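You operate a simulated robot arm through the tools that you are given. There is no shell and no other tool. Be economical: measure what you need, move in short steps, check, and stop when the job is done.

Carry out the task below with a simulated robot arm. There is one attempt and no reset: what you move stays moved.

TASK
Stand the black oil can beside the grey cloth. It goes on the side that lies toward x -0.7, y -0.7 (a direction in the base frame), with about 3 cm between them.
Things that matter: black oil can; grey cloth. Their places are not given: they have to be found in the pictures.

It is judged by the outcome, as a careful person would: the job done as asked, and still so three seconds after it is handed in. It fails if anything else is knocked over, pushed out of place, dropped, spilled or broken.

THE ROBOT
A 6-joint arm with a two-finger parallel gripper, fixed in place. Base frame: the origin is at the foot of the arm, x ahead of it, y to its left, z up; the work surface is at about z = 0.8. Lengths are in m, angles in degrees, forces in N, time in s.
With the tool pointing down near the work surface it reaches from about 0.24 to 0.64 m from the base axis. Its first joint turns from -66.0 to 66.0 degrees. Payload 2.7 kg.
Tool frame: the origin (TCP) lies between the finger pads and is the grasp point; the fingertips stand 0.023 m ahead of it; z points along the fingers, y is the line along which they close. The gripper opens to 0.094 m. The fingers are 0.038 m wide and 0.01 m thick; the gripper's body (0.054 by 0.096 m) begins 0.039 m behind the TCP.
Orientation is told as [roll, pitch, yaw] about the base's x, y, z axes, in that order, counted from this pose: with the fingers straight down and closing along the base's y, the tool's x points along the base's -x, its y along +y and its z along -z.

THE INTERFACE
- The arm moves only by the tool move_arm. Its argument "rows" is a list of rows, each an object of numbers (a shift or turn left out is 0, a gripper value left out holds the last): "x", "y", "z": the shift along the tool's x, y, z in m; "spin": the turn about the tool's z in degrees; "fingers": the finger opening in m, from 0 to 0.094. In form: [{"x": .., "y": .., "z": .., "spin": .., "fingers": ..}, ...]. A call has 1 to 20 rows; each row shifts and turns the commanded pose from where the row before left it, along the tool's axes as they then stand. A row lasts 0.2 s, in which the tool goes at most 0.05 m and 8.6 degrees; a call with a longer step from one row to the next is refused whole, and so is a gripper value outside its range. A pose out of reach is approached as far as the arm can. The call stops where the force on the tool passes 40 N (or 10 N more than at its start, if that is more) or the arm is blocked; 0.2 s more then pass. The fingers move at their own pace (about 0.045 m/s each) and stop on an object; they squeeze with about 21 N. The grip force told is the motor's: it shows also when the fingers shut on nothing. Time passes only in rows, and 0.2 s behind the last, so rows that do not move let the fingers close. It gives the time, the measured TCP pose, the force on the tool (base axes), the opening and the grip force at its end, in the units of the frame above (readings bear some noise).
- Cameras (640 x 400 px; columns grow to the right, rows downward): "scene" is fixed at [0.0827, -0.4404, 1.3994]; the picture's right is [0.69, -0.72, 0.00], its down [-0.44, -0.43, -0.79] and it looks along [0.57, 0.55, -0.62] (base axes); focal length 328 px, centre (320, 200). "wrist" rides on the gripper at [-0.039, 0, -0.044] in the tool frame; the picture's right is [0.00, -1.00, 0.00], its down [0.97, 0.00, -0.24] and it looks along [0.24, 0.00, 0.97] (tool axes); focal length 218 px, centre (320, 200).
- capture(camera): a new picture of that camera. No time passes.
- measure_at(camera, pixels): for up to 12 pixels [column, row] of the newest picture of that camera ("zoom" is the newest enlarged one), the place [x, y, z] in the base frame of the surface seen there, good to about 0.002 m. No time passes.
- enlarge(camera, box): a new picture of the part [left, top, right, bottom] of that camera's present view, enlarged. No time passes.
- close_job(): hands the job in; it is judged then, once.

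Work in short steps. Measure before you move; look again where a grasp or a placing could have gone wrong, and mend it. You have 60 turns and 20 pictures in all, the two below and enlarged ones among them. Open the gripper and draw the arm clear of the work before you hand the job in, unless the task says otherwise; then end with one line.

The tools are called after ">>>" by a JSON object that holds its "method" and its "body". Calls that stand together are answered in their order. move_arm: Moves the arm, as the interface text tells. Its arguments: {"type":"object","properties":{"rows":{"type":"array","items":{"type":"object","properties":{"x":{"type":"number"},"y":{"type":"number"},"z":{"type":"number"},"spin":{"type":"number"},"fingers":{"type":"number"}}}}},"required":["rows"]} The other tools are called the same way: capture (camera) takes a picture; measure_at (camera, pixels) gives the place of the surface under pixels of a picture; enlarge (camera, box) takes an enlarged picture of a part of a camera's view; close_job () hands the job in.

At the start:

```text
clock: 0.0
ee_pos: [0.3813, -0.1641, 1.1454]
tcp_rot: [0.0, -0.2, 0.0]
contact_force: [-0.3, -1.3, -0.2]
finger_gap: 0.094
grip_force: 0.0
```

scene: 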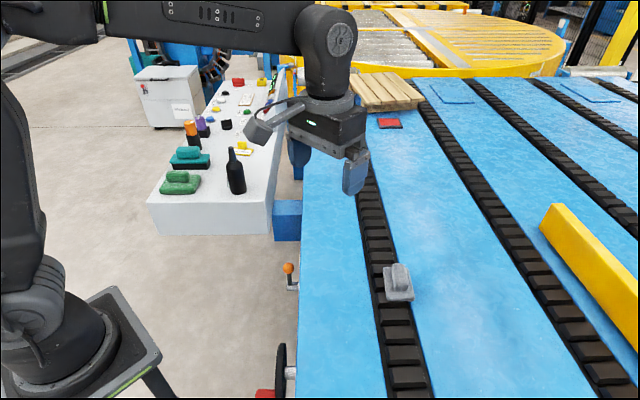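
wrist: 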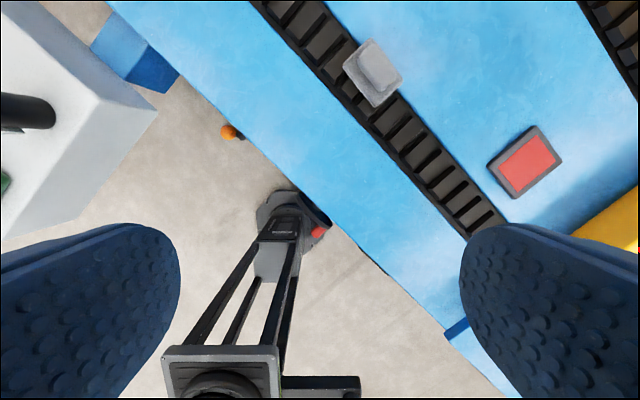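

The black bottle near (236,172) looks like the oil can and the grey item near (398,282) may be the cloth. I enlarge both areas.

>>> {"method": "enlarge", "body": {"camera": "scene", "box": [140, 70, 300, 240]}}

>>> {"method": "enlarge", "body": {"camera": "scene", "box": [340, 230, 460, 330]}}

>>> {"method": "measure_at", "body": {"camera": "scene", "pixels": [[236, 186], [232, 150], [399, 273], [399, 295], [385, 268], [410, 268], [413, 298], [386, 299], [350, 300], [450, 290], [370, 260], [200, 215]]}}

```text
2.35 times, centred on (220, 155) of scene
```

zoom: 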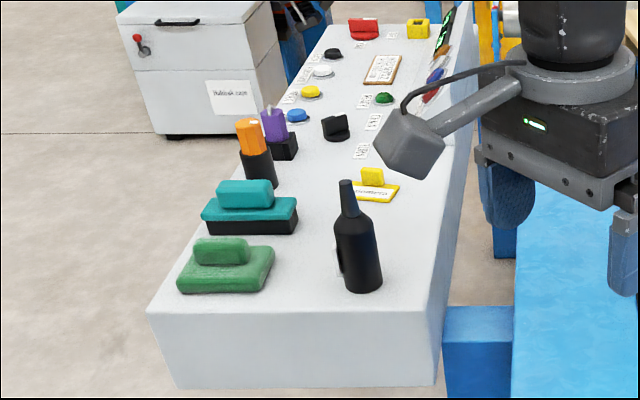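

```text
4.00 times, centred on (400, 280) of scene
```

zoom: 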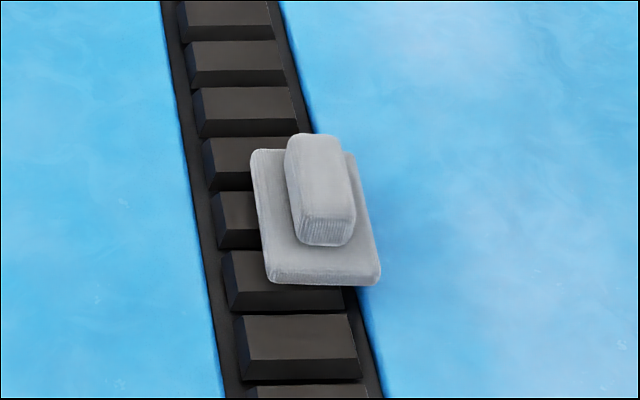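

```text
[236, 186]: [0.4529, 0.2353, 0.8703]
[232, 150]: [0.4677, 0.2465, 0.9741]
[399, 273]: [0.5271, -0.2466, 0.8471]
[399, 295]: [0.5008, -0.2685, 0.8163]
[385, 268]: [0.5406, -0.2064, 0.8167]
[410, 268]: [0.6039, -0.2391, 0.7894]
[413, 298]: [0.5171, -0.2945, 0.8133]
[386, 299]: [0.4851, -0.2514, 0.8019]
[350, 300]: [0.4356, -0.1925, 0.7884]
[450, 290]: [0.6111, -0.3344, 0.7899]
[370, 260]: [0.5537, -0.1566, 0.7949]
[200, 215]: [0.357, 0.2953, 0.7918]
```

>>> {"method": "measure_at", "body": {"camera": "zoom", "pixels": [[255, 155], [345, 155], [378, 275], [268, 278], [320, 265], [295, 300], [300, 335], [290, 365], [225, 330], [205, 330], [370, 350], [400, 330]]}}

>>> {"method": "measure_at", "body": {"camera": "scene", "pixels": [[404, 317], [404, 326], [407, 335], [404, 344], [408, 355], [408, 376], [230, 192], [243, 193], [237, 200], [232, 160], [228, 180], [244, 180]]}}

>>> {"method": "enlarge", "body": {"camera": "scene", "box": [205, 135, 275, 205]}}

```text
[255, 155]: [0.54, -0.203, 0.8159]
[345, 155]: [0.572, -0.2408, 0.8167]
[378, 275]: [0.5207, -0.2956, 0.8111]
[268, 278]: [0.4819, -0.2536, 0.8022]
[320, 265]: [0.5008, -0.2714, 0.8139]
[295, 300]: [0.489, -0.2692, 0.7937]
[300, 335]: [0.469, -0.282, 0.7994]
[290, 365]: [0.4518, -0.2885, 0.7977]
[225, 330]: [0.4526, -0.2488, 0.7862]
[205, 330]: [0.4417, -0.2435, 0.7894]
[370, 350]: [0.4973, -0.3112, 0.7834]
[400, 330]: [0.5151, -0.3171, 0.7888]
```

```text
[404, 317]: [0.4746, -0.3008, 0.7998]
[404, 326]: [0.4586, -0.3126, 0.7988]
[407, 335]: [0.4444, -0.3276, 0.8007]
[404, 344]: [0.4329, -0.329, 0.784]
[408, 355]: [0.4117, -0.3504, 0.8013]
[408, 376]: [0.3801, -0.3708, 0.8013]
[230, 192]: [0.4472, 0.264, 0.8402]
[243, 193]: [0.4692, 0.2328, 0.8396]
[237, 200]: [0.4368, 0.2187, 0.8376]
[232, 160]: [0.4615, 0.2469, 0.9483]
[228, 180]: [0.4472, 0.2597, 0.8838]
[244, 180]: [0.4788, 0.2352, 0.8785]
```

```text
5.71 times, centred on (240, 170) of scene
```

zoom: 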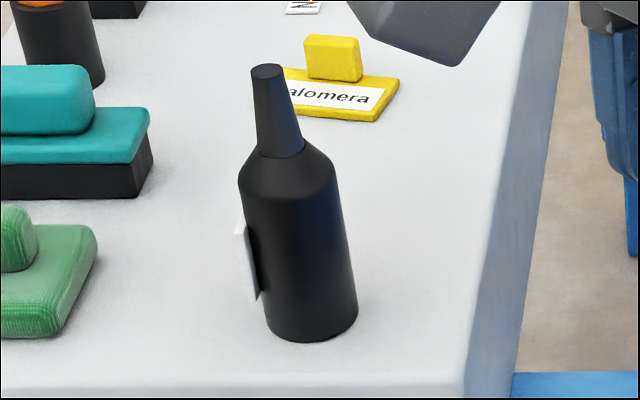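

>>> {"method": "measure_at", "body": {"camera": "zoom", "pixels": [[267, 72], [278, 140], [290, 190], [245, 200], [335, 200], [305, 270], [310, 330], [270, 330], [352, 320], [249, 260], [238, 235], [310, 350]]}}

```text
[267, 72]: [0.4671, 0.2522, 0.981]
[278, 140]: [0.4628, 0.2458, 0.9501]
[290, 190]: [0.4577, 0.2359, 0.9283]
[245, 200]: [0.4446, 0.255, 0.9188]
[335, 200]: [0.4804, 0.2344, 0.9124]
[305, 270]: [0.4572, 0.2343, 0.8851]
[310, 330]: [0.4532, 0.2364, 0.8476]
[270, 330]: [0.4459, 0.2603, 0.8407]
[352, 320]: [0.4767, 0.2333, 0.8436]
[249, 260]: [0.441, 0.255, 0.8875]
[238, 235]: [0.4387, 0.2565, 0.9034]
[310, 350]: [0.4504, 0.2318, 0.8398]
```

>>> {"method": "enlarge", "body": {"camera": "scene", "box": [360, 260, 440, 380]}}

```text
3.33 times, centred on (400, 320) of scene
```

zoom: 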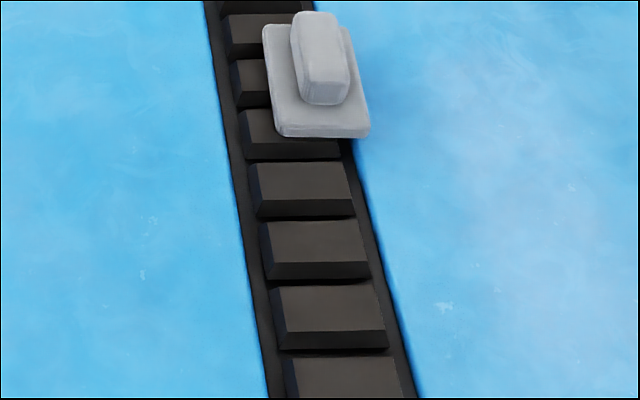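

>>> {"method": "measure_at", "body": {"camera": "zoom", "pixels": [[258, 166], [345, 164], [352, 196], [263, 200], [268, 224], [357, 222], [368, 260], [276, 262], [279, 290], [372, 288], [384, 328], [288, 330]]}}

>>> {"method": "measure_at", "body": {"camera": "zoom", "pixels": [[310, 208], [310, 218], [312, 270], [330, 282], [285, 136], [367, 136], [266, 60], [348, 60], [350, 30], [240, 195], [360, 195]]}}

```text
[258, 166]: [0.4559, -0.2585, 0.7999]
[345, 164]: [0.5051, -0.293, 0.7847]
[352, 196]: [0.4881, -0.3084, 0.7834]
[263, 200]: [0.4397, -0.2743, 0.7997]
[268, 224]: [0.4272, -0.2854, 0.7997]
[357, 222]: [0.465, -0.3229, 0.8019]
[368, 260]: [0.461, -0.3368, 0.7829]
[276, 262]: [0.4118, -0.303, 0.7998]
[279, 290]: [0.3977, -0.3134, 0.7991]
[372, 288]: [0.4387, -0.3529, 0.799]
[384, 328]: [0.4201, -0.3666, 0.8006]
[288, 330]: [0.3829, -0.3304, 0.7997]
```

```text
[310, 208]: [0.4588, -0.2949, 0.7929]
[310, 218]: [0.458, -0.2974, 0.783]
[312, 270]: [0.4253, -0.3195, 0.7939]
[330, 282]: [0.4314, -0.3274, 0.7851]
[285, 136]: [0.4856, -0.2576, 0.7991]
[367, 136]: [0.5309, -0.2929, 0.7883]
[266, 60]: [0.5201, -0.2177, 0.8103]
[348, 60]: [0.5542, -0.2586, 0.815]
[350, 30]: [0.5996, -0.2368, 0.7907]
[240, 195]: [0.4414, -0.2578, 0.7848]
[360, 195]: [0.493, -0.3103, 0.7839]
```

Can axis is about (0.466, 0.251), standing on z 0.838 with its spout from 0.947 to 0.983. The spot straddling two belt slats at (0.4555, -0.3025) gives a gap of about 3 cm. First I move above the can.

>>> {"method": "move_arm", "body": {"rows": [{"x": -0.0094, "y": 0.0461, "fingers": 0.06}, {"x": -0.0094, "y": 0.0461}, {"x": -0.0094, "y": 0.0461}, {"x": -0.0094, "y": 0.0461}, {"x": -0.0094, "y": 0.0461}, {"x": -0.0094, "y": 0.0461}, {"x": -0.0094, "y": 0.0461}, {"x": -0.0094, "y": 0.0461}, {"x": -0.0094, "y": 0.0461}, {}, {}]}}

>>> {"method": "capture", "body": {"camera": "wrist"}}

```text
clock: 2.4
ee_pos: [0.4654, 0.2514, 1.147]
tcp_rot: [0.0, -0.1, 0.0]
contact_force: [0.6, -0.6, -0.5]
finger_gap: 0.0601
grip_force: 0.0
```

```text
13 pictures are left
```

wrist: 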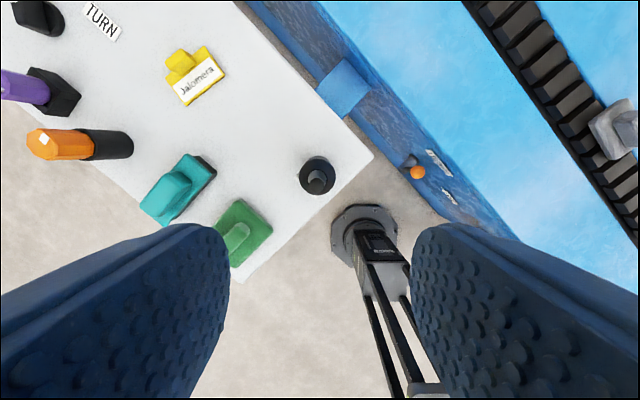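

>>> {"method": "measure_at", "body": {"camera": "wrist", "pixels": [[318, 184], [314, 184], [322, 184], [318, 180], [318, 188], [301, 176], [334, 176], [317, 159], [318, 172]]}}

```text
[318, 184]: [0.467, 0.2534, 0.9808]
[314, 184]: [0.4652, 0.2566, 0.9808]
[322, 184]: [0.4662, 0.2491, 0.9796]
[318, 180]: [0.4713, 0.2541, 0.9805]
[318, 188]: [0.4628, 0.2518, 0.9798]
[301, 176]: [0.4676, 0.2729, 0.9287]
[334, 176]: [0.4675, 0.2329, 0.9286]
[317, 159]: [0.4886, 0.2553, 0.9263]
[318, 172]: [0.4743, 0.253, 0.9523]
```

Spout axis reads (0.467, 0.253). I centre on it and descend to TCP z 0.971, so the tips stop at the foot of the spout.

>>> {"method": "move_arm", "body": {"rows": [{"x": -0.0016, "y": 0.0016, "z": 0.03}, {"z": 0.04}, {"z": 0.04}, {"z": 0.03}, {"z": 0.02}, {"z": 0.015}, {}, {}]}}

>>> {"method": "capture", "body": {"camera": "wrist"}}

```text
clock: 4.2
ee_pos: [0.4672, 0.2527, 0.97]
tcp_rot: [0.0, 0.0, 0.0]
contact_force: [0.6, -0.5, -0.3]
finger_gap: 0.0602
grip_force: 0.1
```

```text
12 pictures are left
```

wrist: 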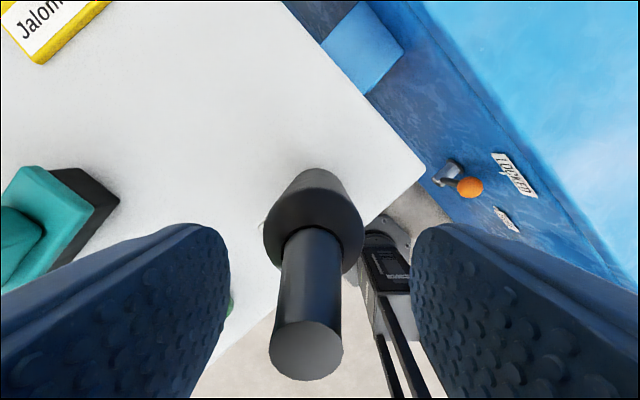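

The spout sits about 2 mm toward +y of the finger centre; I shift and close.

>>> {"method": "move_arm", "body": {"rows": [{"y": 0.002}, {"fingers": 0.03}, {"fingers": 0.02}, {"fingers": 0.01}, {"fingers": 0.0}, {}, {}, {}, {}]}}

>>> {"method": "capture", "body": {"camera": "wrist"}}

```text
clock: 6.2
ee_pos: [0.4673, 0.2533, 0.9702]
tcp_rot: [0.0, -0.1, -0.1]
contact_force: [0.1, 0.4, 0.7]
finger_gap: 0.0198
grip_force: 20.7
```

```text
11 pictures are left
```

wrist: 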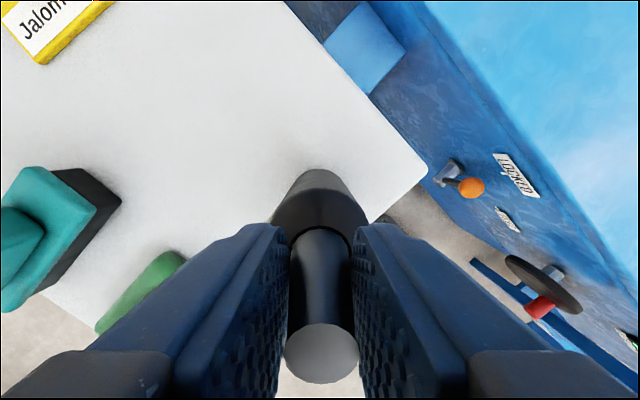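

Firm grip at 0.020 m. I lift slowly and check.

>>> {"method": "move_arm", "body": {"rows": [{"z": -0.005}, {"z": -0.01}, {"z": -0.015}, {"z": -0.02}, {"z": -0.02}, {"z": -0.02}, {"z": -0.02}, {"z": -0.01}, {}, {}]}}

>>> {"method": "capture", "body": {"camera": "scene"}}

```text
clock: 8.4
ee_pos: [0.4666, 0.2557, 1.092]
tcp_rot: [0.0, -0.3, 0.0]
contact_force: [-0.5, 0.3, -2.7]
finger_gap: 0.0198
grip_force: 21.2
```

```text
10 pictures are left
```

scene: 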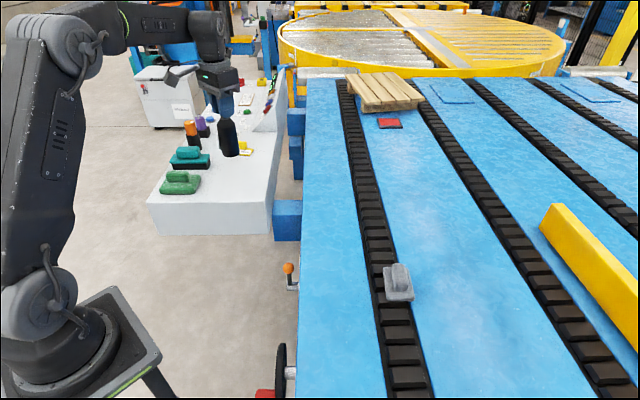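

Can is held upright. I carry it gently across to above the target.

>>> {"method": "move_arm", "body": {"rows": [{"y": -0.01}, {"y": -0.02}, {"y": -0.03}, {"y": -0.035}, {"y": -0.035}, {"y": -0.035}, {"y": -0.035}, {"y": -0.035}, {"y": -0.035}, {"y": -0.035}, {"y": -0.035}, {"y": -0.035}, {"y": -0.035}, {"y": -0.035, "x": 0.005}, {"y": -0.035, "x": 0.006}, {"y": -0.03}, {"y": -0.028}, {"y": -0.015}, {"y": -0.005}, {}]}}

>>> {"method": "capture", "body": {"camera": "scene"}}

>>> {"method": "capture", "body": {"camera": "wrist"}}

```text
clock: 12.6
ee_pos: [0.4558, -0.3053, 1.0922]
tcp_rot: [0.0, -0.1, 0.0]
contact_force: [0.5, -0.9, -1.3]
finger_gap: 0.0199
grip_force: 20.6
```

```text
9 pictures are left
```

scene: 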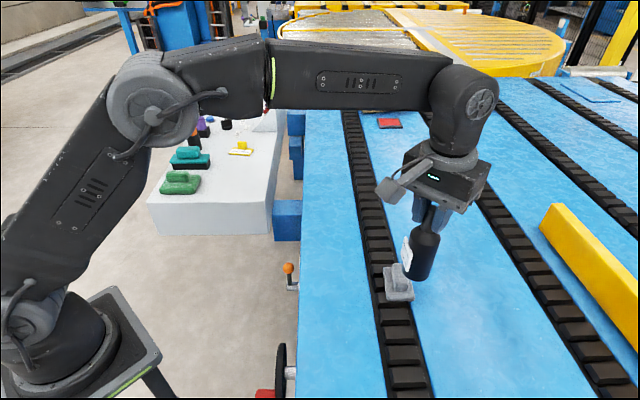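

```text
8 pictures are left
```

wrist: 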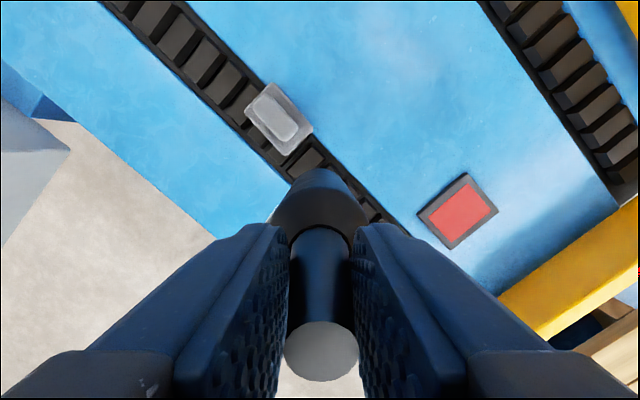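

I descend to leave the base about 2 cm above the slats, then check alignment.

>>> {"method": "move_arm", "body": {"rows": [{"y": 0.002, "z": 0.01}, {"z": 0.02}, {"z": 0.02}, {"z": 0.02}, {"z": 0.02}, {"z": 0.02}, {"z": 0.02}, {"z": 0.01}, {}, {}]}}

>>> {"method": "enlarge", "body": {"camera": "scene", "box": [350, 200, 470, 350]}}

```text
clock: 14.8
ee_pos: [0.4562, -0.3017, 0.951]
tcp_rot: [-0.1, -0.2, 0.0]
contact_force: [-0.1, 0.8, -2.3]
finger_gap: 0.0198
grip_force: 20.8
```

```text
2.67 times, centred on (410, 275) of scene
```

zoom: 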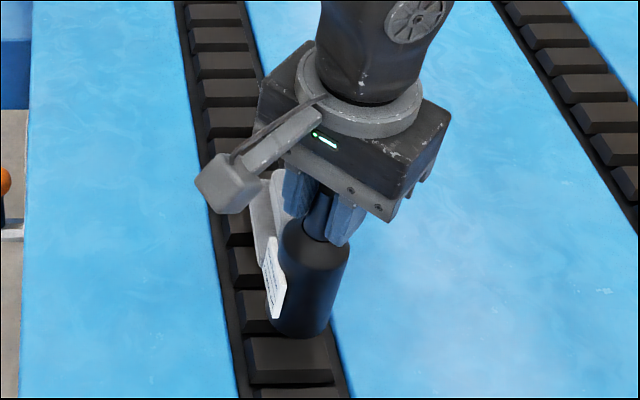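

>>> {"method": "measure_at", "body": {"camera": "zoom", "pixels": [[310, 270], [308, 325], [285, 330], [325, 325], [340, 280], [303, 337], [303, 345], [290, 250]]}}

```text
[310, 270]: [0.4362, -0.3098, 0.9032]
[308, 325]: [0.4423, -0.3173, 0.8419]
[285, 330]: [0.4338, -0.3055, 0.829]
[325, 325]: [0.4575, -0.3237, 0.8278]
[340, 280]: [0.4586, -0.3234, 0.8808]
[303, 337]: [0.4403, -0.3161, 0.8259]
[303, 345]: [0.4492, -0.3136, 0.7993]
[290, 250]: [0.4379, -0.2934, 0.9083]
```

Axis is at (0.456, -0.302) and the can hangs vertical. I lower the last 2 cm slowly.

>>> {"method": "move_arm", "body": {"rows": [{"z": 0.006}, {"z": 0.005}, {"z": 0.003}, {"z": 0.002}, {"z": 0.001}, {}, {}]}}

```text
clock: 16.4
ee_pos: [0.4567, -0.3008, 0.9329]
tcp_rot: [0.0, -0.1, 0.0]
contact_force: [0.3, 0.4, -2.2]
finger_gap: 0.0195
grip_force: 21.2
```

>>> {"method": "move_arm", "body": {"rows": [{"z": 0.001}, {}, {}]}}

>>> {"method": "move_arm", "body": {"rows": [{"z": 0.001}, {}, {}]}}

```text
clock: 17.2
ee_pos: [0.4559, -0.3016, 0.9315]
tcp_rot: [-0.1, -0.1, -0.1]
contact_force: [0.1, 0.3, -2.9]
finger_gap: 0.0194
grip_force: 21.2
```

```text
clock: 18.0
ee_pos: [0.4545, -0.3006, 0.9313]
tcp_rot: [0.0, -0.3, 0.0]
contact_force: [-0.4, 0.5, -2.4]
finger_gap: 0.0197
grip_force: 20.9
```

>>> {"method": "move_arm", "body": {"rows": [{"z": 0.001}, {}, {}]}}

>>> {"method": "move_arm", "body": {"rows": [{"z": 0.001}, {}, {}]}}

>>> {"method": "enlarge", "body": {"camera": "scene", "box": [370, 250, 450, 350]}}

```text
clock: 18.8
ee_pos: [0.4566, -0.3014, 0.9303]
tcp_rot: [-0.1, -0.1, -0.1]
contact_force: [0.3, 0.3, -3.1]
finger_gap: 0.0198
grip_force: 20.4
```

```text
clock: 19.6
ee_pos: [0.4559, -0.3019, 0.9309]
tcp_rot: [-0.1, -0.2, -0.1]
contact_force: [-3.1, 2.4, 10.2]
finger_gap: 0.02
grip_force: 21.2
```

```text
4.00 times, centred on (410, 300) of scene
```

zoom: 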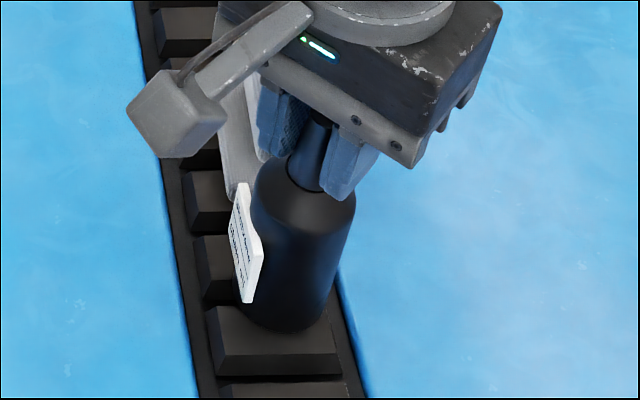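

Contact is made (10 N) with the base on the slats. I release slowly.

>>> {"method": "move_arm", "body": {"rows": [{"z": -0.0005}, {"fingers": 0.025}, {"fingers": 0.03}, {"fingers": 0.04}, {"fingers": 0.05}, {"fingers": 0.06}, {}, {}]}}

>>> {"method": "capture", "body": {"camera": "wrist"}}

```text
clock: 21.4
ee_pos: [0.4555, -0.3017, 0.9289]
tcp_rot: [0.0, -0.2, 0.0]
contact_force: [0.4, -0.1, -0.3]
finger_gap: 0.06
grip_force: 0.1
```

```text
5 pictures are left
```

wrist: 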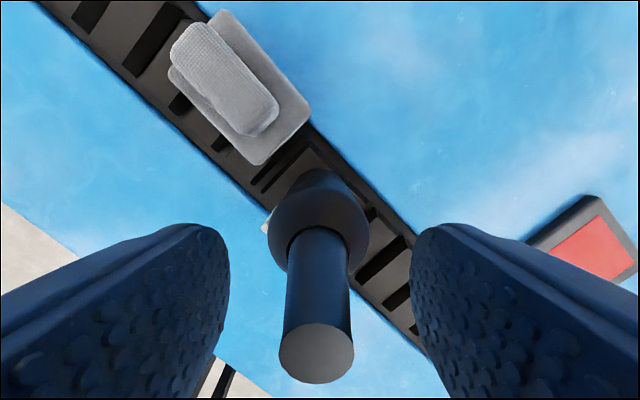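

Can stands free. I rise straight up, then back off toward the arm's starting area and look.

>>> {"method": "move_arm", "body": {"rows": [{"z": -0.01}, {"z": -0.02}, {"z": -0.03}, {"z": -0.04}, {"z": -0.04}, {"z": -0.04}, {"y": 0.03, "z": -0.02}, {"y": 0.045}, {"y": 0.045}, {"y": 0.045}, {"y": 0.045}, {"y": 0.045}, {"y": 0.045}, {"y": 0.03}, {}]}}

>>> {"method": "enlarge", "body": {"camera": "scene", "box": [350, 220, 470, 350]}}

```text
clock: 24.6
ee_pos: [0.4546, 0.0268, 1.1299]
tcp_rot: [0.0, -0.2, 0.1]
contact_force: [0.2, -0.6, -0.1]
finger_gap: 0.0603
grip_force: 0.0
```

```text
3.08 times, centred on (410, 285) of scene
```

zoom: 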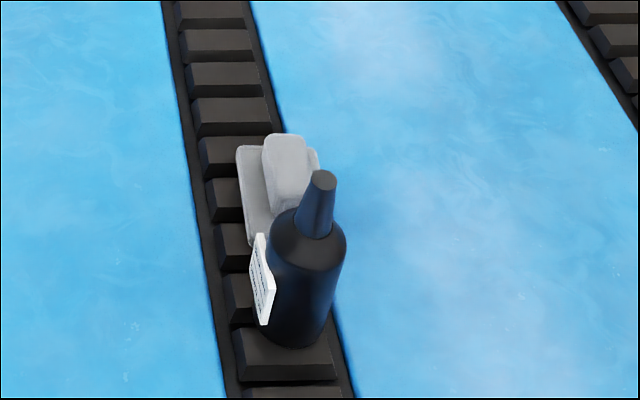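

>>> {"method": "measure_at", "body": {"camera": "zoom", "pixels": [[322, 178], [295, 335], [305, 270], [272, 335], [325, 325], [240, 155], [315, 158], [250, 230]]}}

```text
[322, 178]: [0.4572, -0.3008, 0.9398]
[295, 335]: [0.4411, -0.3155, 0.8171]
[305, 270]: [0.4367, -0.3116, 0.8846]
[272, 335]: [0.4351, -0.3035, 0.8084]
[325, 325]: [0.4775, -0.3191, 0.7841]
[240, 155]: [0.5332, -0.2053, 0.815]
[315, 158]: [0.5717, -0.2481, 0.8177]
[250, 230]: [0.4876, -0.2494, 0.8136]
```

The can is upright at (0.456, -0.301), the cloth has not moved, and the gap is about 3 cm. I hand in.

>>> {"method": "close_job", "body": {}}

```text
The job is handed in.
```

The black oil can stands upright about 3 cm from the grey cloth, on its side toward (-0.7, -0.7). It rests across two belt slats, about 1.5 cm off the cloth's centre line so that its base stays on them. The cloth did not move, and the arm is open and clear.
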